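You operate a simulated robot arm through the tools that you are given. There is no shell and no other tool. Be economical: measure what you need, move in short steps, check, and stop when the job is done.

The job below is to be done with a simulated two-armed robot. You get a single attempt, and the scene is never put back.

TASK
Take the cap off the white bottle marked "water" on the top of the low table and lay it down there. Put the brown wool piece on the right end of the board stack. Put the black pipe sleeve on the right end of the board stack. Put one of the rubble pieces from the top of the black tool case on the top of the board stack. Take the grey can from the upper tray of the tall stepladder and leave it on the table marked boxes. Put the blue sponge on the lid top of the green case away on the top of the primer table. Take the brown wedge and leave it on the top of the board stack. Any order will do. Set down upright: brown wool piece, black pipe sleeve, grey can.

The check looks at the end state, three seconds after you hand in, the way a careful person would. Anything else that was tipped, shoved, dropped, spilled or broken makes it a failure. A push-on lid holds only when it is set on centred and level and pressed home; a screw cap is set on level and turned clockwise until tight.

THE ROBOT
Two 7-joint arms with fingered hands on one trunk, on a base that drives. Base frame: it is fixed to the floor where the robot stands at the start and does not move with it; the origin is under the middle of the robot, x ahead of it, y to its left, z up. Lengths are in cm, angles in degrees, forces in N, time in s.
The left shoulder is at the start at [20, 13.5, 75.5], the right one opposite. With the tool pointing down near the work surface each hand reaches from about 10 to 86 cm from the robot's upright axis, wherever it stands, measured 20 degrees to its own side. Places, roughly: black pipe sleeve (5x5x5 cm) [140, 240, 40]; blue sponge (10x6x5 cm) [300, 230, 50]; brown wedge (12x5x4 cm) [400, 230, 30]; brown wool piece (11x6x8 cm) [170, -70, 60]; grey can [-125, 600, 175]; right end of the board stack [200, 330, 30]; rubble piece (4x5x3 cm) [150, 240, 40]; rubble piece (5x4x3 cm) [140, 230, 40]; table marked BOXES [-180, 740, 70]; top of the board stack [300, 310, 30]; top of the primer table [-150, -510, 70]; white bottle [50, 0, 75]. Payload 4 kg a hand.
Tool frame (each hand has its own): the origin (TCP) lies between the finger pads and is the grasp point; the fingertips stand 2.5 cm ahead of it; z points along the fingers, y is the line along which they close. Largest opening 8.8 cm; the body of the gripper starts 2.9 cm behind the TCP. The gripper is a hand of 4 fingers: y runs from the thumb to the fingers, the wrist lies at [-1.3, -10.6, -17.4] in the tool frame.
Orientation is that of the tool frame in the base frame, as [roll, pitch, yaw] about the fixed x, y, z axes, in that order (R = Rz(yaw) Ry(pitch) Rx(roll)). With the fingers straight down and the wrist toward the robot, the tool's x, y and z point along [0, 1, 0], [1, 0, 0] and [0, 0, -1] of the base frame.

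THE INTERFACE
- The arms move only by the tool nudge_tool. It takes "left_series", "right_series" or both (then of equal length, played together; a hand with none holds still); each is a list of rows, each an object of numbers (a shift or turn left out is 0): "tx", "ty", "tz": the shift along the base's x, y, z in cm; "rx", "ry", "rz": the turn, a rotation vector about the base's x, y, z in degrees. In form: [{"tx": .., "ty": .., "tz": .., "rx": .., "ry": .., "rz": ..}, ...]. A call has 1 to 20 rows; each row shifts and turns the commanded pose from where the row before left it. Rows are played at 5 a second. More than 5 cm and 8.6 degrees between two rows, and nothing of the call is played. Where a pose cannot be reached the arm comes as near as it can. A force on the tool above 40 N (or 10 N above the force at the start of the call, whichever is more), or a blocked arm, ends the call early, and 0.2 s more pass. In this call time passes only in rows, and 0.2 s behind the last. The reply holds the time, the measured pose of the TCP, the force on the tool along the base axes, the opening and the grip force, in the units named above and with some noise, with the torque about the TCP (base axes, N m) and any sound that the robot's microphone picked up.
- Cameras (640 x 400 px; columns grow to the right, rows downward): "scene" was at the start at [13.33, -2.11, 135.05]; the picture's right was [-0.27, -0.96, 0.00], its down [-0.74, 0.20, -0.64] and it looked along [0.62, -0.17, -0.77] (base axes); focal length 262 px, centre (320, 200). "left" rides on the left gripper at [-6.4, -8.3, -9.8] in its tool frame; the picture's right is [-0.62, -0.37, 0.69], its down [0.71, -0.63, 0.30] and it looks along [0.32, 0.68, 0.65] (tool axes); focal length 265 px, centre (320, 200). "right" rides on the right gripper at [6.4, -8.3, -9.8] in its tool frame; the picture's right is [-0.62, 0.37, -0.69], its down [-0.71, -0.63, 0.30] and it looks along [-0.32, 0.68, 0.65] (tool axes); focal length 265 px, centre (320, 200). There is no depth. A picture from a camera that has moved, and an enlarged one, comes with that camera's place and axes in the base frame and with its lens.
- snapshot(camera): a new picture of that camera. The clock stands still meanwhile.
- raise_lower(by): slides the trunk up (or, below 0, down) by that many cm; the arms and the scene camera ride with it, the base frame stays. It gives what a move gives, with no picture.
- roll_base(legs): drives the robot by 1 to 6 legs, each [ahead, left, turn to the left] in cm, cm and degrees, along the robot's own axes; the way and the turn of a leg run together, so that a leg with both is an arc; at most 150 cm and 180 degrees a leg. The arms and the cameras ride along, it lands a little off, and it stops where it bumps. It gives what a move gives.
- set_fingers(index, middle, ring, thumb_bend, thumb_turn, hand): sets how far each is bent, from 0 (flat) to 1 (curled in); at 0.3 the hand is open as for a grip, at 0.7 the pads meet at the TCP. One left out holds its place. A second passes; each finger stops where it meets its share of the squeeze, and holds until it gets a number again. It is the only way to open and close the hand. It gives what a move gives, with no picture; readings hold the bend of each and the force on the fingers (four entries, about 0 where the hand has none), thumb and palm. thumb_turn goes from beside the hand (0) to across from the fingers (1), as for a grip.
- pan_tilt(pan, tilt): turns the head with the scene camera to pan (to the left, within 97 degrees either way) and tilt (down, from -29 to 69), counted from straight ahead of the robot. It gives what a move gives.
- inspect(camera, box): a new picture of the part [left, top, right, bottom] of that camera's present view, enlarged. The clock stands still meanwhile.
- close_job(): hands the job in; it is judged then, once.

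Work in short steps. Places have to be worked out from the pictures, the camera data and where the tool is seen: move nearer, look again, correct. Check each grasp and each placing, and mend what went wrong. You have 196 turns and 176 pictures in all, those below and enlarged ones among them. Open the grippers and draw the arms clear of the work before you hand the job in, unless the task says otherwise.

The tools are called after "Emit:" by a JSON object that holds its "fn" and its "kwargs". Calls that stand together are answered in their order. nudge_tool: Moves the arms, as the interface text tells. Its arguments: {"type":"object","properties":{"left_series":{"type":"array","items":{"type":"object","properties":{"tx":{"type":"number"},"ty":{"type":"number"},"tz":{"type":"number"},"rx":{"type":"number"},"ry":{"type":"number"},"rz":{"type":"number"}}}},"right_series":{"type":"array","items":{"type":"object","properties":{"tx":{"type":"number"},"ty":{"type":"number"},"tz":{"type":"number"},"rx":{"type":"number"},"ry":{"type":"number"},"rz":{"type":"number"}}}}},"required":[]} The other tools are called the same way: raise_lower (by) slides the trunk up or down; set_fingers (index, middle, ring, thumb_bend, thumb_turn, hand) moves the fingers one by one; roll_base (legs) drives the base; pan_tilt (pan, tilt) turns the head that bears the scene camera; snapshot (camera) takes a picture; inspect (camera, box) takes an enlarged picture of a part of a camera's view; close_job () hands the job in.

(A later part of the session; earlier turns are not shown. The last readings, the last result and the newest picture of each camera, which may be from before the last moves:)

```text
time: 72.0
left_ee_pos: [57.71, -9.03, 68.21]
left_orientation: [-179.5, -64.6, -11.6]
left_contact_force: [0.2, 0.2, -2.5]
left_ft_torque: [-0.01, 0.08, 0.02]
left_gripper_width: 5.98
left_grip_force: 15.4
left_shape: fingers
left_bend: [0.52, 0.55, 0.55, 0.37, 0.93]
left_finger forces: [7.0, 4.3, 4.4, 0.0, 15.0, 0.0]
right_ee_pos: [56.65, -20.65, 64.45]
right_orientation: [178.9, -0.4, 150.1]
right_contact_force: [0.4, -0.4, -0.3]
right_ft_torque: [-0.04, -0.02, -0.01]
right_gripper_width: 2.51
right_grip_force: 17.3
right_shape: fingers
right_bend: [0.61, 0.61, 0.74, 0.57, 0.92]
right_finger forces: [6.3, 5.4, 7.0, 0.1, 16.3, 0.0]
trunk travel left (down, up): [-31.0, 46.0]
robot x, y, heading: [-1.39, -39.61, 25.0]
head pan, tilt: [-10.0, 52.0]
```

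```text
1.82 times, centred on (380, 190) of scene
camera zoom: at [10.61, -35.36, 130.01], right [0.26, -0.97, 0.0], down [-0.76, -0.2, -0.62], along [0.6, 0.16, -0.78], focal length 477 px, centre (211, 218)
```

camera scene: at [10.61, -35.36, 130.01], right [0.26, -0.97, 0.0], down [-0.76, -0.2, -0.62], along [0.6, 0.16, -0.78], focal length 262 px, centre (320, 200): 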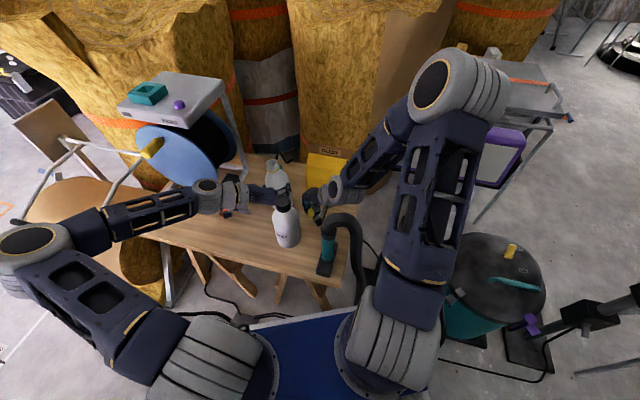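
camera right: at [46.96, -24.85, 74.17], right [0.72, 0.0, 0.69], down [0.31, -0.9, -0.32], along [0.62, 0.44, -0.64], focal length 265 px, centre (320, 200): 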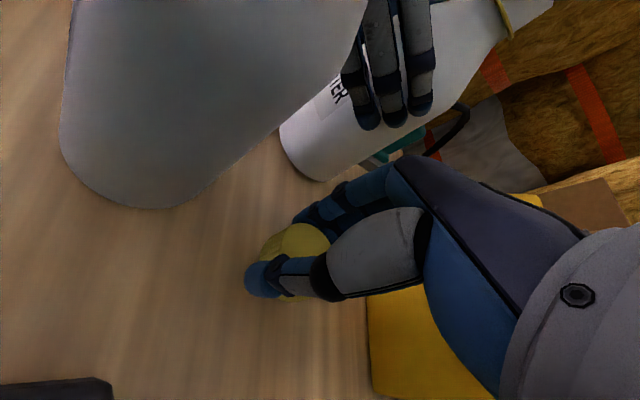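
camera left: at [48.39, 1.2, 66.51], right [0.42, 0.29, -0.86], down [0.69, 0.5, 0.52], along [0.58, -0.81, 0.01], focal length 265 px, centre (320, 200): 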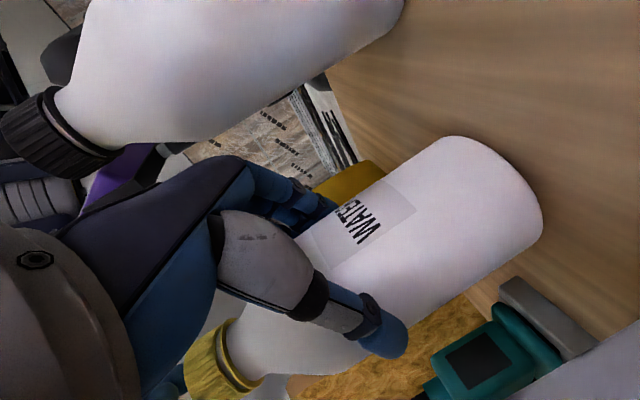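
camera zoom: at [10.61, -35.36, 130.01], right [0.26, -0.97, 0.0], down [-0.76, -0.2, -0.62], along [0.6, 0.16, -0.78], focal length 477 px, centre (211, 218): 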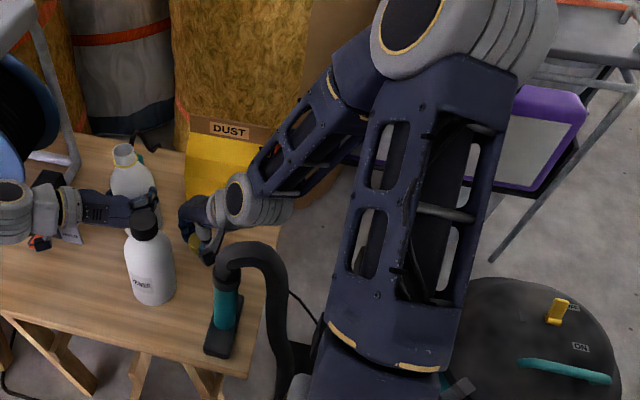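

I raise the cap again and choose a spot nearer to me instead; first the left hand lets go of the bottle and withdraws.

Emit:
{"fn": "nudge_tool", "kwargs": {"right_series": [{"tz": 4}, {"tz": 4}, {"tz": 4}, {"tz": 4}, {"tz": 4, "ty": -1}]}}

Emit:
{"fn": "set_fingers", "kwargs": {"hand": "left", "index": 0.3, "middle": 0.3, "ring": 0.3, "thumb_bend": 0.3}}

Emit:
{"fn": "snapshot", "kwargs": {"camera": "left"}}

Emit:
{"fn": "snapshot", "kwargs": {"camera": "scene"}}

```text
time: 73.2
left_ee_pos: [58.15, -9.02, 67.8]
left_orientation: [-179.6, -64.4, -11.6]
left_contact_force: [0.6, -0.1, 0.1]
left_ft_torque: [0.19, -0.02, -0.04]
left_gripper_width: 5.96
left_grip_force: 15.4
left_shape: fingers
left_bend: [0.52, 0.55, 0.54, 0.36, 0.96]
left_finger forces: [5.7, 4.9, 5.8, 0.0, 15.3, 0.1]
right_ee_pos: [57.14, -21.7, 83.57]
right_orientation: [179.5, -1.4, 149.8]
right_contact_force: [-0.2, -0.3, -0.5]
right_ft_torque: [-0.01, 0.01, 0.03]
right_gripper_width: 2.51
right_grip_force: 17.0
right_shape: fingers
right_bend: [0.61, 0.61, 0.74, 0.57, 0.92]
right_finger forces: [6.1, 5.4, 6.9, 0.1, 16.1, 0.0]
trunk travel left (down, up): [-31.0, 46.0]
robot x, y, heading: [-0.76, -39.69, 24.9]
head pan, tilt: [-10.0, 52.0]
```

```text
time: 74.2
left_ee_pos: [58.1, -9.15, 67.67]
left_orientation: [-179.5, -64.3, -11.8]
left_contact_force: [0.2, -0.4, 0.3]
left_ft_torque: [0.02, 0.0, 0.0]
left_gripper_width: 8.46
left_grip_force: 0.5
left_shape: fingers
left_bend: [0.3, 0.3, 0.3, 0.3, 0.97]
left_finger forces: [0.1, 0.0, 0.0, 0.1, 0.3, 0.0]
right_ee_pos: [57.06, -21.72, 83.57]
right_orientation: [179.5, -1.3, 149.7]
right_contact_force: [-0.3, -0.6, 0.0]
right_ft_torque: [0.0, -0.02, 0.0]
right_gripper_width: 2.51
right_grip_force: 17.5
right_shape: fingers
right_bend: [0.61, 0.61, 0.74, 0.57, 0.92]
right_finger forces: [6.2, 5.6, 7.0, 0.0, 16.2, 0.0]
trunk travel left (down, up): [-31.0, 46.0]
robot x, y, heading: [-1.28, -39.71, 25.0]
head pan, tilt: [-10.0, 52.0]
```

```text
128 pictures are left
camera left: at [48.47, 1.36, 66.29], right [0.42, 0.29, -0.86], down [0.69, 0.5, 0.51], along [0.58, -0.81, 0.01], focal length 265 px, centre (320, 200)
```

left: 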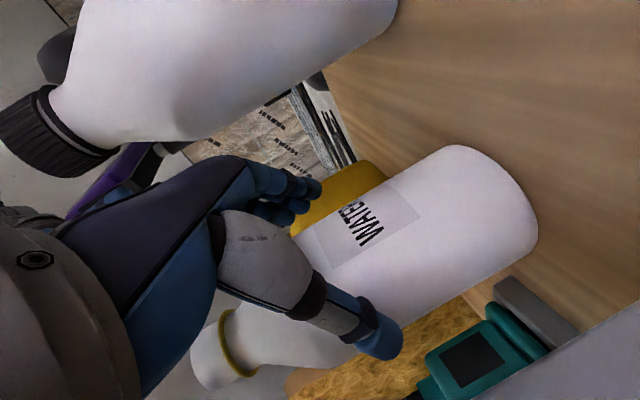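

```text
127 pictures are left
camera scene: at [11.45, -35.33, 129.83], right [0.26, -0.97, 0.0], down [-0.76, -0.2, -0.62], along [0.59, 0.16, -0.79], focal length 262 px, centre (320, 200)
```

scene: 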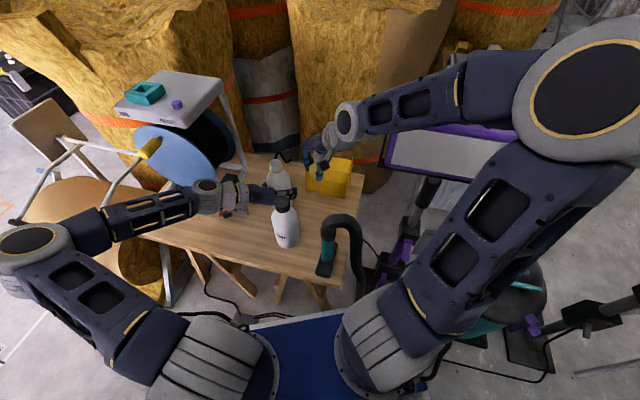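

Bottle stands free. I withdraw the left hand back along its approach and then up.

Emit:
{"fn": "nudge_tool", "kwargs": {"left_series": [{"tx": -1.5, "ty": 0.3}, {"tx": -2.5, "ty": 0.5}, {"tx": -3, "ty": 0.6}, {"tx": -3, "ty": 0.6}, {"tx": -3, "ty": 0.6}, {"tz": 4}, {"tz": 4}, {"tz": 4}, {"tz": 4}, {"tz": 4}]}}

Emit:
{"fn": "snapshot", "kwargs": {"camera": "scene"}}

```text
time: 76.4
left_ee_pos: [45.14, -6.26, 87.78]
left_orientation: [-179.3, -64.3, -11.8]
left_contact_force: [-0.4, 0.7, 0.1]
left_ft_torque: [-0.02, 0.01, 0.0]
left_gripper_width: 8.47
left_grip_force: 0.1
left_shape: fingers
left_bend: [0.3, 0.3, 0.3, 0.3, 0.97]
left_finger forces: [0.0, 0.0, 0.1, 0.1, 0.0, 0.0]
right_ee_pos: [57.14, -21.67, 83.61]
right_orientation: [179.5, -1.4, 149.8]
right_contact_force: [-0.1, -0.9, 0.0]
right_ft_torque: [0.0, 0.0, -0.02]
right_gripper_width: 2.51
right_grip_force: 17.5
right_shape: fingers
right_bend: [0.61, 0.61, 0.74, 0.57, 0.92]
right_finger forces: [6.1, 5.4, 6.9, 0.1, 16.0, 0.0]
trunk travel left (down, up): [-31.0, 46.0]
robot x, y, heading: [-1.46, -39.57, 25.1]
head pan, tilt: [-10.0, 52.0]
```

```text
126 pictures are left
camera scene: at [11.44, -35.33, 129.82], right [0.26, -0.97, 0.0], down [-0.76, -0.2, -0.62], along [0.59, 0.16, -0.79], focal length 262 px, centre (320, 200)
```

scene: 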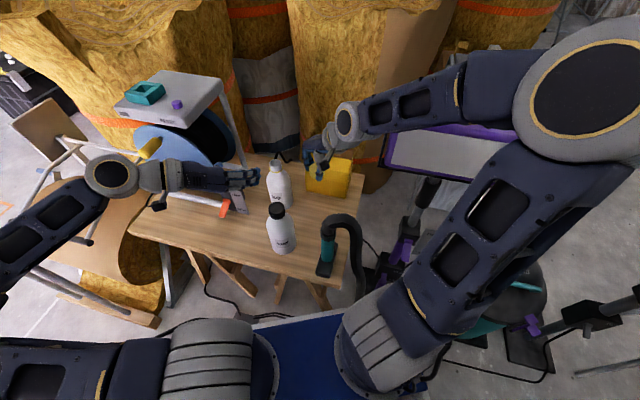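

The PRIMER bottle was brushed about 3 cm toward the front-left by the withdrawing fingers (still upright); I'll set that right afterwards. First the left hand goes out of the way, and the cap moves over a free spot near [49,-4].

Emit:
{"fn": "nudge_tool", "kwargs": {"left_series": [{"tz": 4}, {"tz": 4, "ty": 2}, {"tz": 3, "ty": 4, "tx": -2}, {"ty": 4, "tx": -2}, {"ty": 4, "tx": -2}, {"ty": 3, "tx": -2}]}}

Emit:
{"fn": "nudge_tool", "kwargs": {"right_series": [{"tz": 2, "rz": -7}, {"tx": -1.2, "ty": 3, "rz": -7}, {"tx": -1.4, "ty": 3, "rz": -7}, {"tx": -1.4, "ty": 3, "rz": -7}, {"tx": -1.4, "ty": 3, "rz": -7}, {"tx": -1.4, "ty": 3}, {"tx": -1.4, "ty": 3}, {"tz": -4}, {"tz": -4}]}}

Emit:
{"fn": "snapshot", "kwargs": {"camera": "right"}}

Emit:
{"fn": "snapshot", "kwargs": {"camera": "scene"}}

```text
refused: row 3 steps farther than a row can; nothing moved
```

```text
time: 78.1
left_ee_pos: [45.32, -5.53, 87.66]
left_orientation: [-179.9, -64.1, -10.3]
left_contact_force: [0.0, 3.2, -3.1]
left_ft_torque: [-0.3, -0.14, -0.18]
left_gripper_width: 8.46
left_grip_force: 0.0
left_shape: fingers
left_bend: [0.3, 0.3, 0.3, 0.3, 0.97]
left_finger forces: [0.1, 0.1, 0.0, 0.1, 0.0, 0.1]
right_ee_pos: [49.49, -4.3, 85.34]
right_orientation: [179.0, -1.2, 114.0]
right_contact_force: [-0.9, -2.8, 1.6]
right_ft_torque: [0.36, 0.19, 0.28]
right_gripper_width: 2.48
right_grip_force: 17.4
right_shape: fingers
right_bend: [0.61, 0.61, 0.74, 0.57, 0.92]
right_finger forces: [6.0, 5.6, 6.7, 0.0, 16.0, 0.0]
trunk travel left (down, up): [-31.0, 46.0]
robot x, y, heading: [-1.28, -39.74, 25.1]
head pan, tilt: [-10.0, 52.0]
stopped in row 8 (left hand): the force on the tool passed its limit at 69 N (the readings are from after the stop); the commanded pose is now the measured one
```

```text
125 pictures are left
camera right: at [39.22, -2.13, 95.28], right [0.58, -0.44, 0.69], down [-0.28, -0.9, -0.33], along [0.76, 0.0, -0.65], focal length 265 px, centre (320, 200)
```

right: 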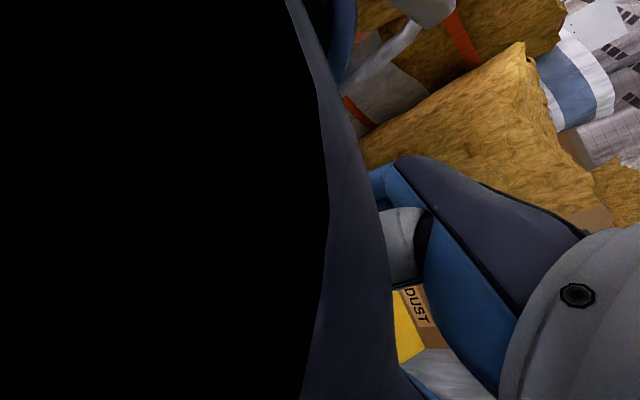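

```text
124 pictures are left
camera scene: at [11.45, -35.33, 129.83], right [0.26, -0.97, 0.0], down [-0.76, -0.2, -0.62], along [0.59, 0.16, -0.79], focal length 262 px, centre (320, 200)
```

scene: 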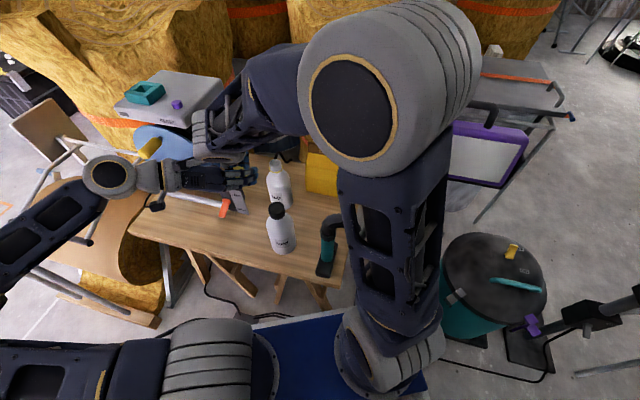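

My left retreat was refused (step too long) and the hands touched lightly; the cap is still held. I raise the right hand, then move the left out with smaller steps.

Emit:
{"fn": "nudge_tool", "kwargs": {"right_series": [{"tz": 3}, {"tz": 4}, {"tz": 4, "ty": -1}]}}

Emit:
{"fn": "nudge_tool", "kwargs": {"left_series": [{"tx": -2, "ty": 2}, {"tx": -1, "ty": 3}, {"tx": -1, "ty": 3}, {"ty": 4}, {"ty": 4}, {"ty": 3}]}}

Emit:
{"fn": "snapshot", "kwargs": {"camera": "scene"}}

```text
time: 78.9
left_ee_pos: [45.32, -5.65, 87.58]
left_orientation: [-179.9, -64.2, -10.3]
left_contact_force: [-0.2, 0.5, -0.4]
left_ft_torque: [-0.02, 0.0, 0.0]
left_gripper_width: 8.48
left_grip_force: 0.0
left_shape: fingers
left_bend: [0.3, 0.3, 0.3, 0.3, 0.97]
left_finger forces: [0.1, 0.0, 0.0, 0.0, 0.0, 0.0]
right_ee_pos: [49.21, -5.36, 96.4]
right_orientation: [179.2, -1.3, 114.0]
right_contact_force: [0.2, -1.2, -0.4]
right_ft_torque: [-0.02, 0.01, -0.02]
right_gripper_width: 2.46
right_grip_force: 16.9
right_shape: fingers
right_bend: [0.61, 0.61, 0.74, 0.57, 0.92]
right_finger forces: [6.1, 5.4, 6.9, 0.0, 15.7, 0.0]
trunk travel left (down, up): [-31.0, 46.0]
robot x, y, heading: [-1.27, -39.8, 25.0]
head pan, tilt: [-10.0, 52.0]
```

```text
time: 80.3
left_ee_pos: [41.36, 13.22, 87.4]
left_orientation: [-179.9, -64.2, -10.4]
left_contact_force: [0.0, 0.0, 0.1]
left_ft_torque: [0.0, 0.0, -0.04]
left_gripper_width: 8.44
left_grip_force: 0.1
left_shape: fingers
left_bend: [0.3, 0.3, 0.3, 0.3, 0.97]
left_finger forces: [0.0, 0.1, 0.0, 0.0, 0.1, 0.0]
right_ee_pos: [49.27, -5.3, 96.51]
right_orientation: [179.0, -1.3, 113.7]
right_contact_force: [-0.4, -0.1, -0.9]
right_ft_torque: [0.04, 0.01, 0.02]
right_gripper_width: 2.51
right_grip_force: 17.1
right_shape: fingers
right_bend: [0.61, 0.61, 0.74, 0.57, 0.92]
right_finger forces: [6.0, 5.4, 6.9, 0.1, 15.7, 0.0]
trunk travel left (down, up): [-31.0, 46.0]
robot x, y, heading: [-1.16, -39.49, 25.1]
head pan, tilt: [-10.0, 52.0]
```

```text
123 pictures are left
camera scene: at [11.45, -35.34, 129.83], right [0.26, -0.97, 0.0], down [-0.76, -0.2, -0.62], along [0.59, 0.16, -0.79], focal length 262 px, centre (320, 200)
```

scene: 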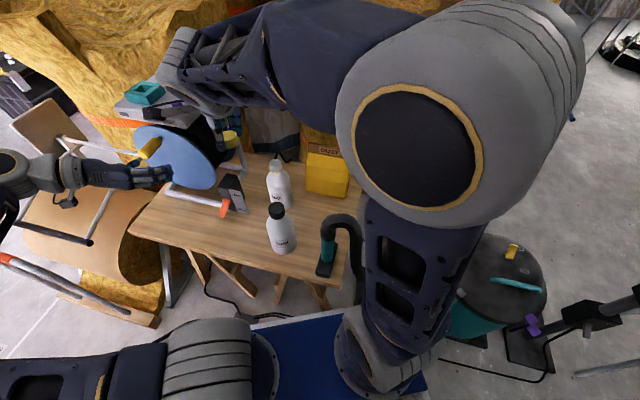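

Path is clear. I lower the cap to just above the table at about [47,-5.5].

Emit:
{"fn": "nudge_tool", "kwargs": {"right_series": [{"tz": -4.5, "tx": -1}, {"tz": -4.5, "tx": -1}, {"tz": -4.5}, {"tz": -4.5}, {"tz": -4.5}, {"tz": -4.5}, {"tz": -3}]}}

Emit:
{"fn": "snapshot", "kwargs": {"camera": "right"}}

Emit:
{"fn": "inspect", "kwargs": {"camera": "scene", "box": [190, 140, 350, 260]}}

```text
time: 81.9
left_ee_pos: [41.19, 13.13, 87.37]
left_orientation: [179.9, -64.2, -10.1]
left_contact_force: [0.5, 0.0, -0.8]
left_ft_torque: [-0.03, 0.03, 0.0]
left_gripper_width: 8.48
left_grip_force: 0.1
left_shape: fingers
left_bend: [0.3, 0.3, 0.3, 0.3, 0.97]
left_finger forces: [0.0, 0.0, 0.1, 0.0, 0.1, 0.0]
right_ee_pos: [47.49, -4.97, 66.75]
right_orientation: [179.0, -1.3, 114.0]
right_contact_force: [-0.6, -0.3, 0.6]
right_ft_torque: [0.02, 0.02, 0.01]
right_gripper_width: 2.47
right_grip_force: 16.6
right_shape: fingers
right_bend: [0.62, 0.61, 0.74, 0.57, 0.92]
right_finger forces: [6.0, 5.3, 7.3, 0.0, 15.4, 0.0]
trunk travel left (down, up): [-31.0, 46.0]
robot x, y, heading: [-0.83, -39.94, 24.9]
head pan, tilt: [-10.0, 52.0]
```

```text
122 pictures are left
camera right: at [37.26, -2.86, 76.58], right [0.58, -0.44, 0.68], down [-0.28, -0.9, -0.33], along [0.76, 0.0, -0.65], focal length 265 px, centre (320, 200)
```

right: 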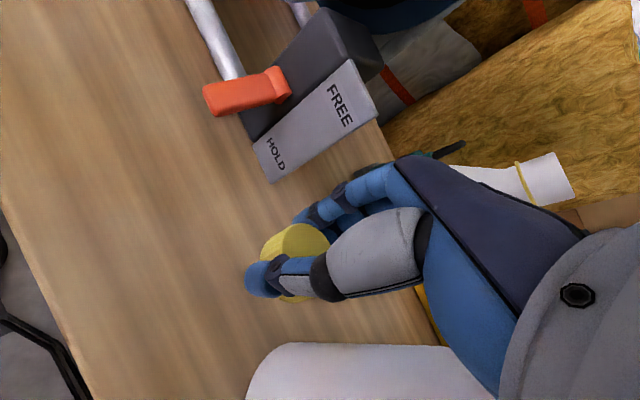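

```text
3.33 times, centred on (270, 200) of scene
camera zoom: at [11.44, -35.34, 129.83], right [0.26, -0.97, 0.0], down [-0.76, -0.2, -0.62], along [0.59, 0.16, -0.79], focal length 874 px, centre (487, 200)
```

zoom: 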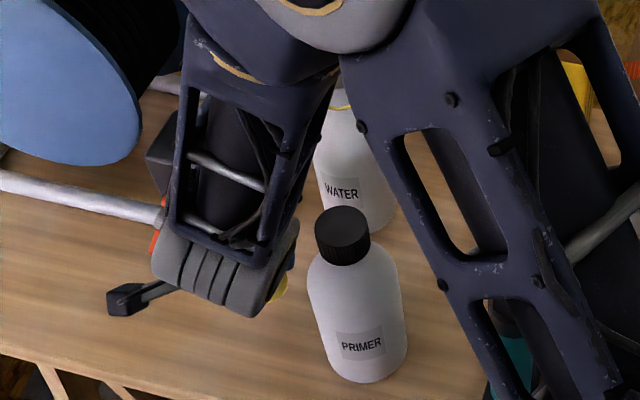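

Good and clear. I lower until contact.

Emit:
{"fn": "nudge_tool", "kwargs": {"right_series": [{"tz": -1.5}, {"tz": -1}, {"tz": -0.5}, {"tz": -0.5}, {"tz": -0.4}, {"tz": -0.4}, {"tz": -0.4}]}}

```text
time: 83.5
left_ee_pos: [41.29, 13.25, 87.31]
left_orientation: [-179.9, -64.3, -10.4]
left_contact_force: [0.1, 0.0, -0.4]
left_ft_torque: [0.0, -0.02, 0.02]
left_gripper_width: 8.48
left_grip_force: 0.0
left_shape: fingers
left_bend: [0.3, 0.3, 0.3, 0.3, 0.97]
left_finger forces: [0.1, 0.0, 0.0, 0.0, 0.0, 0.1]
right_ee_pos: [47.45, -5.36, 61.85]
right_orientation: [179.0, -1.3, 113.9]
right_contact_force: [0.7, -1.0, 0.3]
right_ft_torque: [0.02, -0.04, -0.01]
right_gripper_width: 2.44
right_grip_force: 16.8
right_shape: fingers
right_bend: [0.62, 0.61, 0.74, 0.57, 0.92]
right_finger forces: [6.0, 5.4, 7.4, 0.1, 15.4, 0.0]
trunk travel left (down, up): [-31.0, 46.0]
robot x, y, heading: [-0.8, -39.68, 24.8]
head pan, tilt: [-10.0, 52.0]
```

No contact yet at TCP 61.9, so the table is lower than I guessed. I continue gently.

Emit:
{"fn": "nudge_tool", "kwargs": {"right_series": [{"tz": -0.5}, {"tz": -0.5}, {"tz": -0.4}, {"tz": -0.4}, {"tz": -0.4}, {"tz": -0.4}, {"tz": -0.4}]}}

Emit:
{"fn": "snapshot", "kwargs": {"camera": "right"}}

```text
time: 84.3
left_ee_pos: [41.25, 13.14, 87.44]
left_orientation: [180.0, -64.2, -10.1]
left_contact_force: [1.3, 0.2, 0.0]
left_ft_torque: [0.03, -0.01, 0.03]
left_gripper_width: 8.48
left_grip_force: 0.0
left_shape: fingers
left_bend: [0.3, 0.3, 0.3, 0.3, 0.97]
left_finger forces: [0.0, 0.0, 0.0, 0.0, 0.0, 0.0]
right_ee_pos: [47.67, -5.13, 60.67]
right_orientation: [178.4, -1.5, 113.9]
right_contact_force: [-2.5, -5.2, 21.0]
right_ft_torque: [-0.25, 0.45, -0.02]
right_gripper_width: 2.57
right_grip_force: 24.7
right_shape: fingers
right_bend: [0.63, 0.62, 0.74, 0.56, 0.93]
right_finger forces: [5.2, 4.6, 9.9, 0.0, 29.5, 0.0]
trunk travel left (down, up): [-31.0, 46.0]
robot x, y, heading: [-1.23, -39.63, 24.9]
head pan, tilt: [-10.0, 52.0]
stopped in row 4 (right hand): the force on the tool passed its limit at 48 N (the readings are from after the stop); the commanded pose is now the measured one
```

```text
120 pictures are left
camera right: at [37.37, -2.97, 70.5], right [0.58, -0.44, 0.69], down [-0.28, -0.9, -0.34], along [0.77, 0.0, -0.64], focal length 265 px, centre (320, 200)
```

right: 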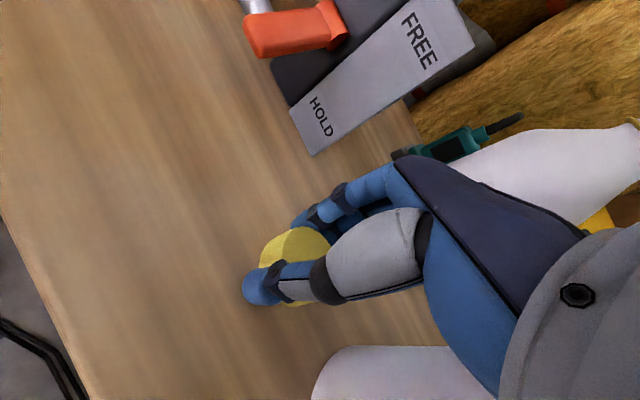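

Touchdown (table ≈ z 58.5). I ease up slightly, open, and lift away.

Emit:
{"fn": "nudge_tool", "kwargs": {"right_series": [{"tz": 0.3}]}}

Emit:
{"fn": "set_fingers", "kwargs": {"hand": "right", "index": 0.3, "middle": 0.3, "ring": 0.3, "thumb_bend": 0.3}}

Emit:
{"fn": "nudge_tool", "kwargs": {"right_series": [{"tz": 1}, {"tz": 3}, {"tz": 4}, {"tz": 4}, {"tz": 4}, {"tz": 4}]}}

Emit:
{"fn": "snapshot", "kwargs": {"camera": "right"}}

```text
time: 84.7
left_ee_pos: [41.42, 13.3, 87.34]
left_orientation: [179.9, -64.2, -10.1]
left_contact_force: [-0.2, 0.7, 0.0]
left_ft_torque: [0.0, 0.01, -0.03]
left_gripper_width: 8.46
left_grip_force: 0.0
left_shape: fingers
left_bend: [0.3, 0.3, 0.3, 0.3, 0.97]
left_finger forces: [0.0, 0.1, 0.0, 0.0, 0.0, 0.0]
right_ee_pos: [47.78, -5.13, 60.93]
right_orientation: [178.7, -1.4, 113.9]
right_contact_force: [-0.8, 0.9, 0.6]
right_ft_torque: [0.0, -0.05, -0.03]
right_gripper_width: 2.48
right_grip_force: 17.3
right_shape: fingers
right_bend: [0.63, 0.62, 0.74, 0.56, 0.93]
right_finger forces: [6.2, 5.2, 6.9, 0.1, 16.5, 0.1]
trunk travel left (down, up): [-31.0, 46.0]
robot x, y, heading: [-1.06, -39.67, 24.6]
head pan, tilt: [-10.0, 52.0]
```

```text
time: 85.7
left_ee_pos: [41.2, 13.16, 87.37]
left_orientation: [179.9, -64.2, -10.1]
left_contact_force: [0.0, 0.4, 0.1]
left_ft_torque: [0.05, 0.01, -0.03]
left_gripper_width: 8.43
left_grip_force: 0.0
left_shape: fingers
left_bend: [0.3, 0.3, 0.3, 0.3, 0.97]
left_finger forces: [0.1, 0.0, 0.0, 0.0, 0.0, 0.0]
right_ee_pos: [47.75, -5.05, 61.09]
right_orientation: [178.6, -1.3, 114.0]
right_contact_force: [0.7, 0.6, -0.2]
right_ft_torque: [-0.05, -0.09, -0.06]
right_gripper_width: 8.41
right_grip_force: 0.1
right_shape: fingers
right_bend: [0.3, 0.3, 0.3, 0.3, 0.97]
right_finger forces: [0.0, 0.0, 0.0, 0.0, 0.1, 0.0]
trunk travel left (down, up): [-31.0, 46.0]
robot x, y, heading: [-1.34, -39.91, 25.0]
head pan, tilt: [-10.0, 52.0]
```

```text
time: 87.1
left_ee_pos: [41.34, 13.18, 87.34]
left_orientation: [-179.9, -64.2, -10.4]
left_contact_force: [-0.4, -0.6, 0.1]
left_ft_torque: [-0.04, -0.03, -0.03]
left_gripper_width: 8.46
left_grip_force: 0.0
left_shape: fingers
left_bend: [0.3, 0.3, 0.3, 0.3, 0.97]
left_finger forces: [0.0, 0.0, 0.0, 0.0, 0.1, 0.0]
right_ee_pos: [47.61, -5.24, 81.28]
right_orientation: [178.5, -1.5, 114.1]
right_contact_force: [0.4, 0.0, -0.4]
right_ft_torque: [0.0, -0.01, 0.02]
right_gripper_width: 8.47
right_grip_force: 0.1
right_shape: fingers
right_bend: [0.3, 0.3, 0.3, 0.3, 0.97]
right_finger forces: [0.0, 0.0, 0.1, 0.1, 0.1, 0.0]
trunk travel left (down, up): [-31.0, 46.0]
robot x, y, heading: [-1.35, -39.55, 24.9]
head pan, tilt: [-10.0, 52.0]
```

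```text
119 pictures are left
camera right: at [37.32, -3.08, 91.03], right [0.58, -0.44, 0.69], down [-0.28, -0.9, -0.34], along [0.77, 0.0, -0.64], focal length 265 px, centre (320, 200)
```

right: 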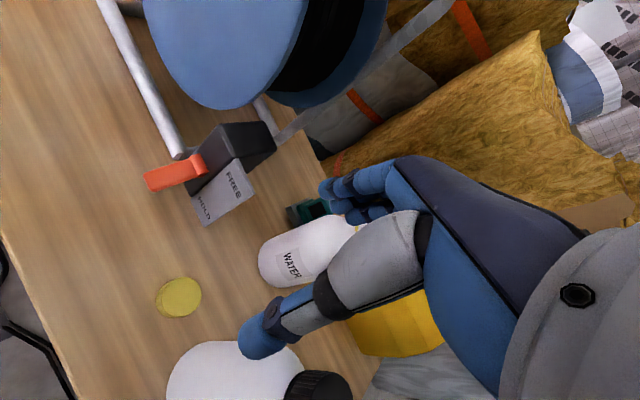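

The cap lies flat on the table. Now I restore the PRIMER bottle: move the right hand over it and measure.

Emit:
{"fn": "nudge_tool", "kwargs": {"right_series": [{"tz": 4, "ty": -2}, {"tz": 3, "ty": -3}, {"ty": -4, "tx": -0.5}]}}

Emit:
{"fn": "snapshot", "kwargs": {"camera": "right"}}

Emit:
{"fn": "inspect", "kwargs": {"camera": "scene", "box": [210, 140, 370, 260]}}

```text
time: 87.9
left_ee_pos: [41.4, 13.2, 87.41]
left_orientation: [180.0, -64.3, -10.2]
left_contact_force: [0.2, 0.5, 0.3]
left_ft_torque: [-0.05, -0.01, 0.02]
left_gripper_width: 8.46
left_grip_force: 0.1
left_shape: fingers
left_bend: [0.3, 0.3, 0.3, 0.3, 0.97]
left_finger forces: [0.1, 0.1, 0.0, 0.1, 0.1, 0.1]
right_ee_pos: [47.5, -14.35, 88.18]
right_orientation: [178.4, -1.5, 113.9]
right_contact_force: [0.3, 0.0, 0.4]
right_ft_torque: [-0.02, -0.03, 0.0]
right_gripper_width: 8.46
right_grip_force: 0.0
right_shape: fingers
right_bend: [0.3, 0.3, 0.3, 0.3, 0.97]
right_finger forces: [0.0, 0.0, 0.0, 0.0, 0.1, 0.0]
trunk travel left (down, up): [-31.0, 46.0]
robot x, y, heading: [-1.08, -39.61, 25.1]
head pan, tilt: [-10.0, 52.0]
```

```text
118 pictures are left
camera right: at [37.18, -12.28, 97.78], right [0.58, -0.44, 0.69], down [-0.28, -0.9, -0.34], along [0.77, 0.0, -0.64], focal length 265 px, centre (320, 200)
```

right: 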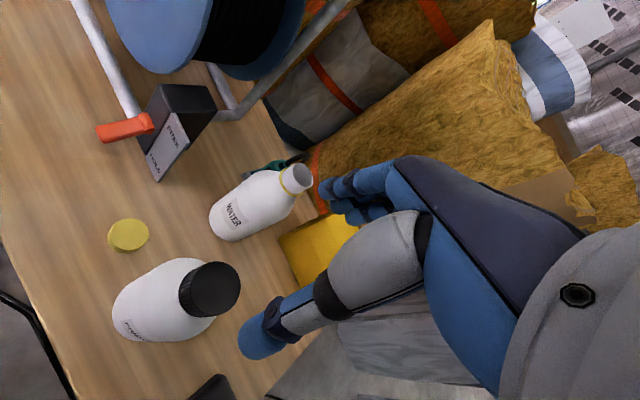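

```text
3.33 times, centred on (290, 200) of scene
camera zoom: at [11.45, -35.33, 129.82], right [0.26, -0.97, 0.0], down [-0.76, -0.2, -0.62], along [0.59, 0.16, -0.79], focal length 874 px, centre (420, 200)
```

zoom: 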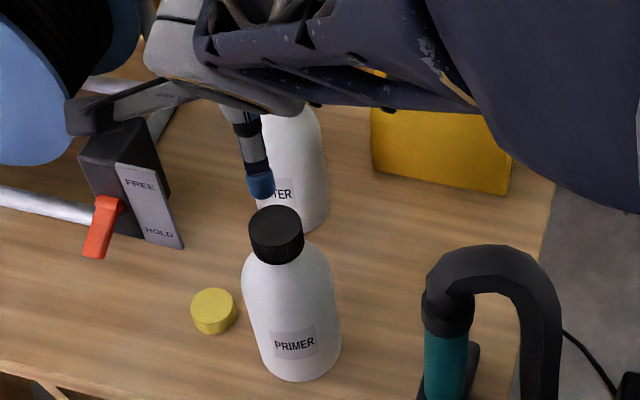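

PRIMER's cap top is at [45.9,-14.8,77.4]; it should go about (+2.5,-0.8). I lower over its cap and grip.

Emit:
{"fn": "nudge_tool", "kwargs": {"right_series": [{"tx": -1.6, "ty": -0.4, "tz": -3}, {"tz": -4}, {"tz": -2}, {"tz": -1.4}]}}

Emit:
{"fn": "set_fingers", "kwargs": {"hand": "right", "index": 0.75, "middle": 0.75, "ring": 0.75, "thumb_bend": 0.75}}

Emit:
{"fn": "snapshot", "kwargs": {"camera": "right"}}

```text
time: 88.9
left_ee_pos: [41.36, 13.18, 87.36]
left_orientation: [-180.0, -64.2, -10.3]
left_contact_force: [0.1, 0.1, 1.1]
left_ft_torque: [-0.01, 0.01, 0.05]
left_gripper_width: 8.47
left_grip_force: 0.1
left_shape: fingers
left_bend: [0.3, 0.3, 0.3, 0.3, 0.97]
left_finger forces: [0.0, 0.0, 0.0, 0.1, 0.1, 0.1]
right_ee_pos: [45.69, -14.48, 77.51]
right_orientation: [178.5, -1.5, 114.1]
right_contact_force: [0.5, 0.3, -0.1]
right_ft_torque: [0.04, -0.01, 0.03]
right_gripper_width: 8.44
right_grip_force: 0.1
right_shape: fingers
right_bend: [0.3, 0.3, 0.3, 0.3, 0.97]
right_finger forces: [0.0, 0.1, 0.0, 0.1, 0.0, 0.0]
trunk travel left (down, up): [-31.0, 46.0]
robot x, y, heading: [-1.19, -39.66, 25.1]
head pan, tilt: [-10.0, 52.0]
```

```text
time: 89.9
left_ee_pos: [41.37, 13.15, 87.41]
left_orientation: [-179.9, -64.2, -10.3]
left_contact_force: [0.2, 0.2, 0.0]
left_ft_torque: [-0.01, 0.0, 0.01]
left_gripper_width: 8.47
left_grip_force: 0.0
left_shape: fingers
left_bend: [0.3, 0.3, 0.3, 0.3, 0.97]
left_finger forces: [0.0, 0.0, 0.0, 0.0, 0.0, 0.0]
right_ee_pos: [45.79, -14.4, 77.53]
right_orientation: [178.6, -1.5, 114.0]
right_contact_force: [1.3, 0.8, -3.0]
right_ft_torque: [0.02, -0.02, 0.0]
right_gripper_width: 2.67
right_grip_force: 18.6
right_shape: fingers
right_bend: [0.61, 0.61, 0.73, 0.56, 0.93]
right_finger forces: [7.0, 6.8, 5.5, 0.0, 17.5, 0.0]
trunk travel left (down, up): [-31.0, 46.0]
robot x, y, heading: [-1.24, -39.78, 24.7]
head pan, tilt: [-10.0, 52.0]
```

```text
116 pictures are left
camera right: at [35.45, -12.32, 87.3], right [0.58, -0.44, 0.69], down [-0.28, -0.9, -0.34], along [0.77, 0.0, -0.64], focal length 265 px, centre (320, 200)
```

right: 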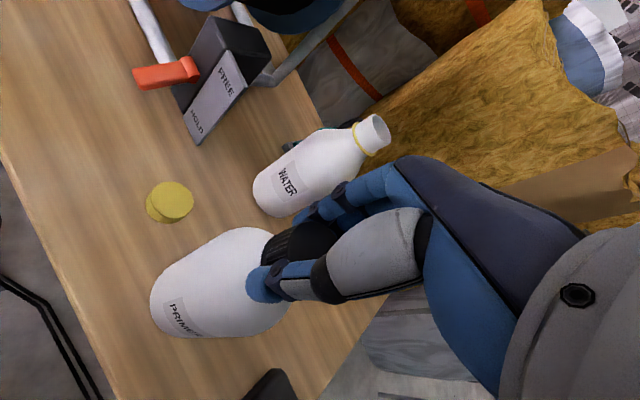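

Held by its cap. I lift 0.7 cm, shift it back, and set it down.

Emit:
{"fn": "nudge_tool", "kwargs": {"right_series": [{"tz": 0.7}, {"tx": 0.9, "ty": -0.3}, {"tx": 0.9, "ty": -0.4}, {"tx": 0.8, "ty": -0.4}, {"tz": -0.4}, {"tz": -0.3}]}}

Emit:
{"fn": "set_fingers", "kwargs": {"hand": "right", "index": 0.3, "middle": 0.3, "ring": 0.3, "thumb_bend": 0.3}}

Emit:
{"fn": "nudge_tool", "kwargs": {"right_series": [{"tz": 2}, {"tz": 4}, {"tz": 4}, {"tz": 4}, {"tz": 4}, {"tz": 4}]}}

Emit:
{"fn": "snapshot", "kwargs": {"camera": "right"}}

Emit:
{"fn": "snapshot", "kwargs": {"camera": "scene"}}

```text
time: 91.3
left_ee_pos: [41.36, 13.15, 87.28]
left_orientation: [179.9, -64.3, -10.1]
left_contact_force: [0.0, 0.2, 0.7]
left_ft_torque: [0.02, 0.0, 0.0]
left_gripper_width: 8.44
left_grip_force: 0.1
left_shape: fingers
left_bend: [0.3, 0.3, 0.3, 0.3, 0.97]
left_finger forces: [0.1, 0.0, 0.1, 0.0, 0.1, 0.1]
right_ee_pos: [48.31, -15.66, 77.63]
right_orientation: [178.5, -1.4, 114.0]
right_contact_force: [-0.2, 0.7, -4.5]
right_ft_torque: [0.06, 0.0, -0.01]
right_gripper_width: 2.68
right_grip_force: 17.9
right_shape: fingers
right_bend: [0.61, 0.61, 0.73, 0.56, 0.93]
right_finger forces: [6.3, 6.5, 5.8, 0.1, 16.8, 0.0]
trunk travel left (down, up): [-31.0, 46.0]
robot x, y, heading: [-1.53, -39.72, 24.8]
head pan, tilt: [-10.0, 52.0]
```

```text
time: 92.3
left_ee_pos: [41.39, 13.16, 87.27]
left_orientation: [-180.0, -64.2, -10.3]
left_contact_force: [-0.4, -0.3, 0.1]
left_ft_torque: [0.0, 0.03, 0.01]
left_gripper_width: 8.48
left_grip_force: 0.0
left_shape: fingers
left_bend: [0.3, 0.3, 0.3, 0.3, 0.97]
left_finger forces: [0.0, 0.1, 0.0, 0.1, 0.0, 0.1]
right_ee_pos: [48.27, -15.69, 77.7]
right_orientation: [178.5, -1.4, 114.0]
right_contact_force: [-0.2, 0.1, -0.2]
right_ft_torque: [0.01, -0.02, 0.01]
right_gripper_width: 8.44
right_grip_force: 0.2
right_shape: fingers
right_bend: [0.3, 0.3, 0.3, 0.3, 0.97]
right_finger forces: [0.0, 0.1, 0.0, 0.0, 0.0, 0.0]
trunk travel left (down, up): [-31.0, 46.0]
robot x, y, heading: [-1.14, -39.9, 24.8]
head pan, tilt: [-10.0, 52.0]
```

```text
time: 93.7
left_ee_pos: [41.36, 13.11, 87.32]
left_orientation: [179.8, -64.3, -10.0]
left_contact_force: [-0.7, 0.3, 0.5]
left_ft_torque: [-0.01, -0.02, -0.01]
left_gripper_width: 8.42
left_grip_force: 0.0
left_shape: fingers
left_bend: [0.3, 0.3, 0.3, 0.3, 0.97]
left_finger forces: [0.0, 0.0, 0.0, 0.0, 0.0, 0.0]
right_ee_pos: [48.22, -16.06, 99.41]
right_orientation: [178.5, -1.4, 113.9]
right_contact_force: [1.4, 0.4, -0.2]
right_ft_torque: [0.02, 0.03, 0.0]
right_gripper_width: 8.44
right_grip_force: 0.1
right_shape: fingers
right_bend: [0.3, 0.3, 0.3, 0.3, 0.97]
right_finger forces: [0.0, 0.0, 0.1, 0.1, 0.0, 0.0]
trunk travel left (down, up): [-31.0, 46.0]
robot x, y, heading: [-1.68, -39.95, 24.7]
head pan, tilt: [-10.0, 52.0]
```

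```text
115 pictures are left
camera right: at [37.91, -13.9, 109.15], right [0.58, -0.44, 0.69], down [-0.28, -0.9, -0.34], along [0.77, 0.0, -0.64], focal length 265 px, centre (320, 200)
```

right: 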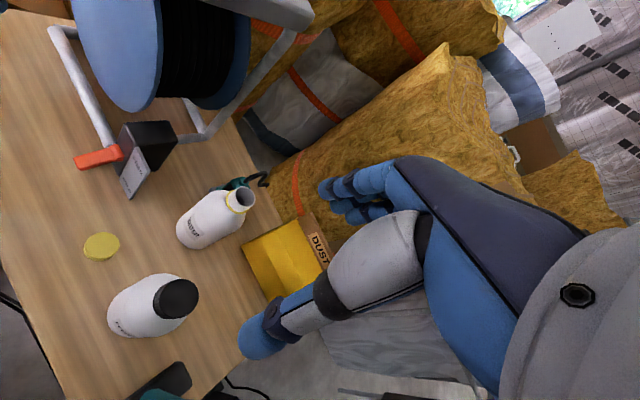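

```text
114 pictures are left
camera scene: at [11.45, -35.34, 129.82], right [0.26, -0.97, 0.0], down [-0.76, -0.2, -0.62], along [0.59, 0.16, -0.79], focal length 262 px, centre (320, 200)
```

scene: 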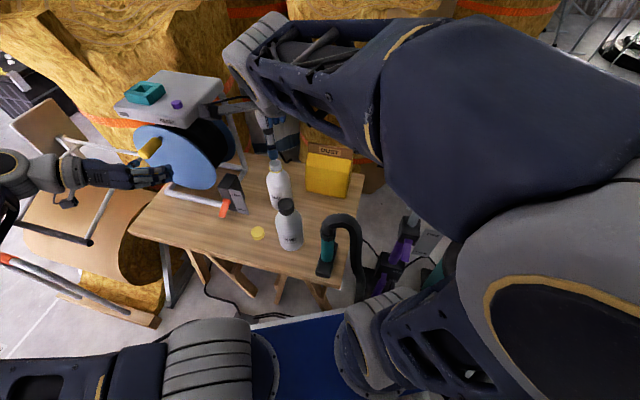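

PRIMER is back at its place; the first task is done. I back off from the table and look around for the wool piece and the routes.

Emit:
{"fn": "roll_base", "kwargs": {"legs": [[-45, 0, 0]]}}

Emit:
{"fn": "nudge_tool", "kwargs": {"right_series": [{"tx": -2, "ty": -4}, {"tx": -2, "ty": -4}, {"tx": -2, "ty": -4}, {"tx": -2, "ty": -4}, {"ty": -4.5}, {"ty": -4.5}, {"ty": -4.5}], "left_series": [{"rx": 1.5, "ry": 8, "tz": 1}, {"rx": 1.5, "ry": 8, "tz": 1}, {"rx": 1.5, "ry": 8, "tz": 1}, {"rx": 1.5, "ry": 8, "tz": 1}, {"rx": 1.5, "ry": 8, "tz": 2}, {"rx": 1.5, "ry": 8, "tz": 2}, {"rx": 1.5, "ry": 8, "tz": 2}]}}

Emit:
{"fn": "pan_tilt", "kwargs": {"pan": -60, "tilt": 20}}

Emit:
{"fn": "snapshot", "kwargs": {"camera": "scene"}}

```text
time: 96.4
left_ee_pos: [0.19, -5.9, 87.37]
left_orientation: [179.8, -64.2, -10.1]
left_contact_force: [0.8, -0.2, -0.5]
left_ft_torque: [-0.02, 0.02, -0.02]
left_gripper_width: 8.49
left_grip_force: 0.1
left_shape: fingers
left_bend: [0.3, 0.3, 0.3, 0.3, 0.97]
left_finger forces: [0.0, 0.0, 0.0, 0.0, 0.0, 0.0]
right_ee_pos: [7.12, -35.12, 99.37]
right_orientation: [178.5, -1.4, 113.7]
right_contact_force: [-0.8, 0.8, 0.1]
right_ft_torque: [-0.03, 0.0, 0.0]
right_gripper_width: 8.44
right_grip_force: 0.1
right_shape: fingers
right_bend: [0.3, 0.3, 0.3, 0.3, 0.97]
right_finger forces: [0.0, 0.1, 0.1, 0.1, 0.0, 0.0]
trunk travel left (down, up): [-31.0, 46.0]
robot x, y, heading: [-42.27, -58.55, 25.1]
head pan, tilt: [-10.0, 52.0]
```

```text
time: 98.0
left_ee_pos: [0.15, -5.47, 97.2]
left_orientation: [179.9, -7.1, -10.4]
left_contact_force: [0.4, 0.9, 0.1]
left_ft_torque: [0.02, 0.0, 0.0]
left_gripper_width: 8.48
left_grip_force: 0.1
left_shape: fingers
left_bend: [0.3, 0.3, 0.3, 0.3, 0.97]
left_finger forces: [0.0, 0.0, 0.1, 0.0, 0.0, 0.1]
right_ee_pos: [-1.19, -64.08, 99.35]
right_orientation: [179.5, -0.5, 113.7]
right_contact_force: [-0.4, 0.1, -0.5]
right_ft_torque: [0.03, 0.01, -0.02]
right_gripper_width: 8.45
right_grip_force: 0.1
right_shape: fingers
right_bend: [0.3, 0.3, 0.3, 0.3, 0.97]
right_finger forces: [0.1, 0.0, 0.0, 0.1, 0.1, 0.0]
trunk travel left (down, up): [-31.0, 46.0]
robot x, y, heading: [-42.05, -58.6, 25.0]
head pan, tilt: [-10.0, 52.0]
```

```text
time: 99.2
left_ee_pos: [0.15, -5.54, 97.1]
left_orientation: [-180.0, -7.3, -10.4]
left_contact_force: [-0.1, 0.5, -0.1]
left_ft_torque: [-0.03, 0.02, -0.01]
left_gripper_width: 8.47
left_grip_force: 0.0
left_shape: fingers
left_bend: [0.3, 0.3, 0.3, 0.3, 0.97]
left_finger forces: [0.0, 0.1, 0.1, 0.1, 0.1, 0.1]
right_ee_pos: [-1.26, -64.19, 99.21]
right_orientation: [179.2, -0.7, 113.4]
right_contact_force: [-0.4, 0.9, 0.0]
right_ft_torque: [0.01, -0.01, -0.03]
right_gripper_width: 8.47
right_grip_force: 0.0
right_shape: fingers
right_bend: [0.3, 0.3, 0.3, 0.3, 0.97]
right_finger forces: [0.0, 0.1, 0.1, 0.0, 0.1, 0.1]
trunk travel left (down, up): [-31.0, 46.0]
robot x, y, heading: [-42.48, -58.5, 24.9]
head pan, tilt: [-60.0, 20.0]
```

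```text
113 pictures are left
camera scene: at [-29.38, -61.11, 134.68], right [-0.57, -0.82, 0.0], down [-0.28, 0.19, -0.94], along [0.77, -0.54, -0.34], focal length 262 px, centre (320, 200)
```

scene: 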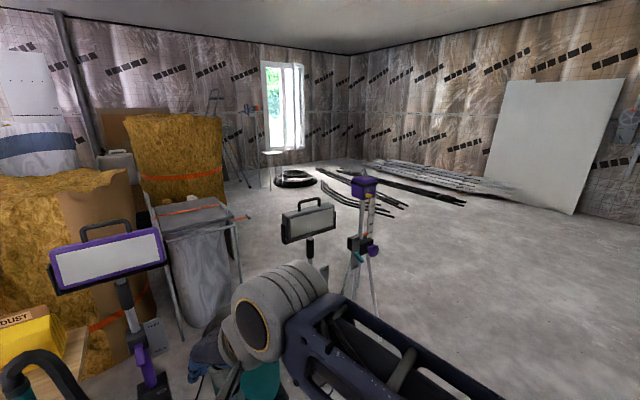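

The wool piece should be near pixel (169,219), on the grey bin/stand. I enlarge that part.

Emit:
{"fn": "inspect", "kwargs": {"camera": "scene", "box": [60, 130, 320, 300]}}

Emit:
{"fn": "pan_tilt", "kwargs": {"pan": 30, "tilt": 15}}

Emit:
{"fn": "snapshot", "kwargs": {"camera": "scene"}}

Emit:
{"fn": "pan_tilt", "kwargs": {"pan": 97, "tilt": 15}}

Emit:
{"fn": "snapshot", "kwargs": {"camera": "scene"}}

```text
2.35 times, centred on (190, 215) of scene
camera zoom: at [-29.38, -61.11, 134.68], right [-0.57, -0.82, 0.0], down [-0.28, 0.19, -0.94], along [0.77, -0.54, -0.34], focal length 617 px, centre (626, 165)
```

zoom: 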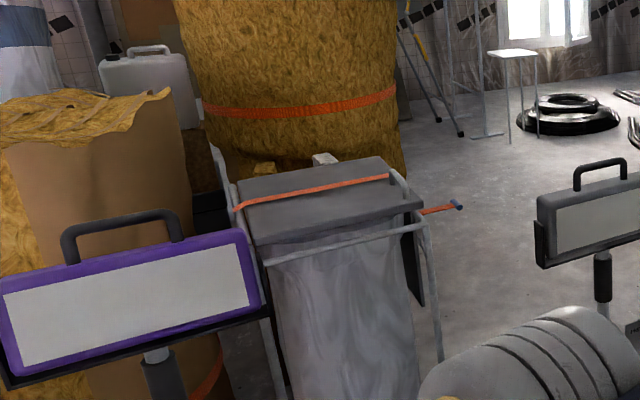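

```text
time: 100.9
left_ee_pos: [0.2, -5.54, 97.11]
left_orientation: [179.9, -7.3, -10.3]
left_contact_force: [-0.1, 0.9, 0.2]
left_ft_torque: [-0.01, 0.0, 0.0]
left_gripper_width: 8.48
left_grip_force: 0.1
left_shape: fingers
left_bend: [0.3, 0.3, 0.3, 0.3, 0.97]
left_finger forces: [0.1, 0.0, 0.0, 0.1, 0.0, 0.0]
right_ee_pos: [-1.12, -64.29, 99.2]
right_orientation: [179.2, -0.7, 113.3]
right_contact_force: [0.2, -0.4, -0.1]
right_ft_torque: [0.01, -0.02, 0.03]
right_gripper_width: 8.43
right_grip_force: 0.0
right_shape: fingers
right_bend: [0.3, 0.3, 0.3, 0.3, 0.97]
right_finger forces: [0.0, 0.1, 0.0, 0.0, 0.0, 0.0]
trunk travel left (down, up): [-31.0, 46.0]
robot x, y, heading: [-42.36, -59.11, 24.9]
head pan, tilt: [30.0, 15.0]
```

```text
111 pictures are left
camera scene: at [-31.62, -48.11, 135.41], right [0.82, -0.58, 0.0], down [-0.15, -0.22, -0.96], along [0.56, 0.79, -0.26], focal length 262 px, centre (320, 200)
```

scene: 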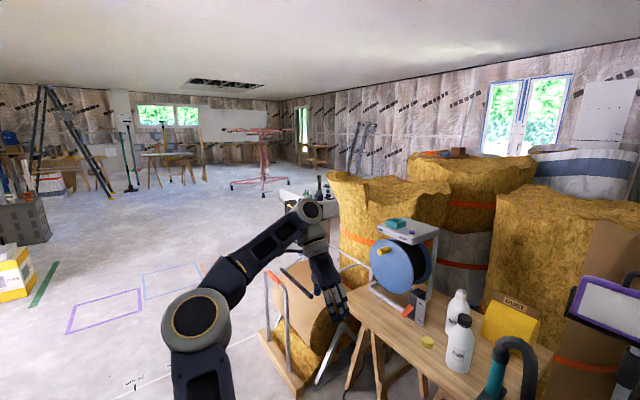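

```text
time: 102.2
left_ee_pos: [0.2, -5.47, 97.09]
left_orientation: [180.0, -7.3, -10.3]
left_contact_force: [-0.6, 0.7, 0.7]
left_ft_torque: [-0.02, 0.0, 0.04]
left_gripper_width: 8.47
left_grip_force: 0.0
left_shape: fingers
left_bend: [0.3, 0.3, 0.3, 0.3, 0.97]
left_finger forces: [0.0, 0.1, 0.0, 0.0, 0.1, 0.0]
right_ee_pos: [-1.28, -64.25, 99.34]
right_orientation: [179.1, -0.8, 113.4]
right_contact_force: [0.6, -0.2, 0.5]
right_ft_torque: [-0.01, 0.0, -0.01]
right_gripper_width: 8.47
right_grip_force: 0.1
right_shape: fingers
right_bend: [0.3, 0.3, 0.3, 0.3, 0.97]
right_finger forces: [0.0, 0.0, 0.1, 0.0, 0.1, 0.0]
trunk travel left (down, up): [-31.0, 46.0]
robot x, y, heading: [-42.1, -58.49, 25.0]
head pan, tilt: [97.0, 15.0]
```

```text
110 pictures are left
camera scene: at [-41.93, -47.82, 135.41], right [0.85, 0.53, 0.0], down [0.14, -0.22, -0.96], along [-0.51, 0.82, -0.26], focal length 262 px, centre (320, 200)
```

scene: 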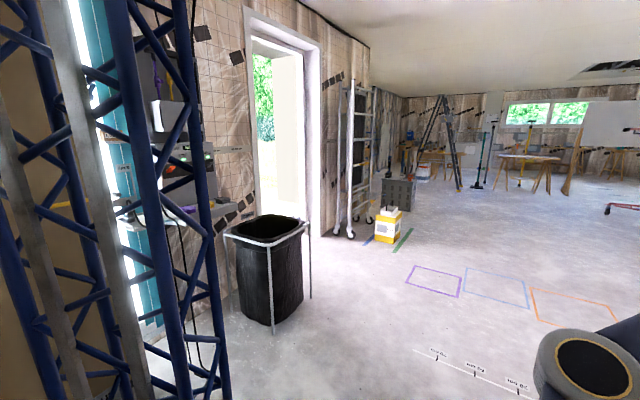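

The wool piece appears as a small brown block just behind the grey bin stand, about [172,-72]. I drive around the lamps and vacuum on the right, to come to it from the free floor side facing +y.

Emit:
{"fn": "roll_base", "kwargs": {"legs": [[-38, -81.6, 0], [-38, -81.6, 0], [0, 0, 65], [0, -106, 0], [0, -106, 0], [50, 0, 0]]}}

Emit:
{"fn": "pan_tilt", "kwargs": {"pan": 0, "tilt": 35}}

Emit:
{"fn": "snapshot", "kwargs": {"camera": "scene"}}

```text
time: 127.0
left_ee_pos: [140.56, -132.44, 97.14]
left_orientation: [-179.9, -7.3, 54.2]
left_contact_force: [0.0, -0.6, 0.1]
left_ft_torque: [-0.01, 0.01, -0.01]
left_gripper_width: 8.46
left_grip_force: 0.1
left_shape: fingers
left_bend: [0.3, 0.3, 0.3, 0.3, 0.97]
left_finger forces: [0.0, 0.1, 0.0, 0.0, 0.0, 0.0]
right_ee_pos: [193.12, -159.08, 99.4]
right_orientation: [178.5, -1.0, 177.6]
right_contact_force: [0.2, -0.9, 0.2]
right_ft_torque: [0.02, 0.01, 0.0]
right_gripper_width: 8.46
right_grip_force: 0.0
right_shape: fingers
right_bend: [0.3, 0.3, 0.3, 0.3, 0.97]
right_finger forces: [0.0, 0.1, 0.0, 0.1, 0.0, 0.1]
trunk travel left (down, up): [-31.0, 46.0]
robot x, y, heading: [170.55, -193.52, 89.3]
head pan, tilt: [97.0, 15.0]
```

```text
time: 128.7
left_ee_pos: [140.62, -132.5, 97.34]
left_orientation: [-179.9, -7.3, 54.2]
left_contact_force: [0.0, 0.3, -0.1]
left_ft_torque: [-0.03, 0.01, -0.02]
left_gripper_width: 8.45
left_grip_force: 0.0
left_shape: fingers
left_bend: [0.3, 0.3, 0.3, 0.3, 0.97]
left_finger forces: [0.0, 0.0, 0.0, 0.1, 0.0, 0.0]
right_ee_pos: [193.34, -159.0, 99.46]
right_orientation: [178.6, -1.1, 177.2]
right_contact_force: [-0.1, 1.0, 0.2]
right_ft_torque: [0.03, -0.01, 0.0]
right_gripper_width: 8.49
right_grip_force: 0.1
right_shape: fingers
right_bend: [0.3, 0.3, 0.3, 0.3, 0.97]
right_finger forces: [0.0, 0.0, 0.1, 0.0, 0.0, 0.0]
trunk travel left (down, up): [-31.0, 46.0]
robot x, y, heading: [170.31, -193.41, 89.5]
head pan, tilt: [0.0, 35.0]
```

```text
109 pictures are left
camera scene: at [170.13, -178.71, 132.27], right [1.0, -0.01, 0.0], down [0.0, -0.57, -0.82], along [0.01, 0.82, -0.57], focal length 262 px, centre (320, 200)
```

scene: 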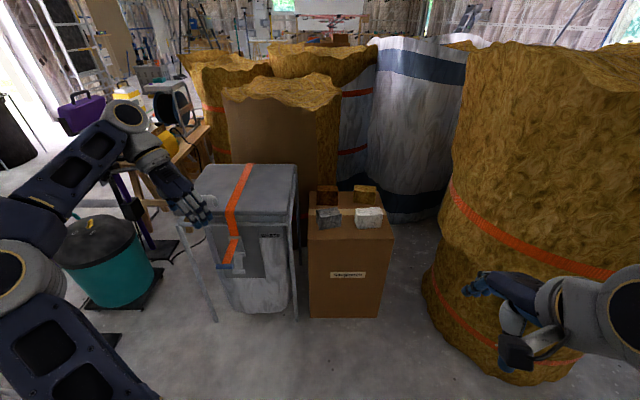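

There is a cardboard box with four pieces on top. I enlarge to tell the brown wool one.

Emit:
{"fn": "inspect", "kwargs": {"camera": "scene", "box": [280, 165, 420, 300]}}

```text
2.96 times, centred on (350, 232) of scene
camera zoom: at [170.13, -178.71, 132.27], right [1.0, -0.01, 0.0], down [0.0, -0.57, -0.82], along [0.01, 0.82, -0.57], focal length 777 px, centre (231, 104)
```

zoom: 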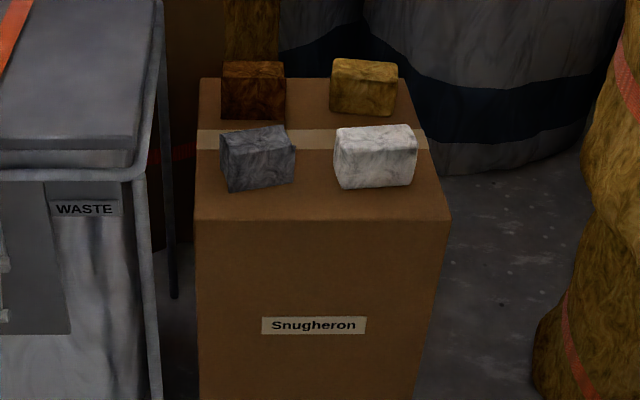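

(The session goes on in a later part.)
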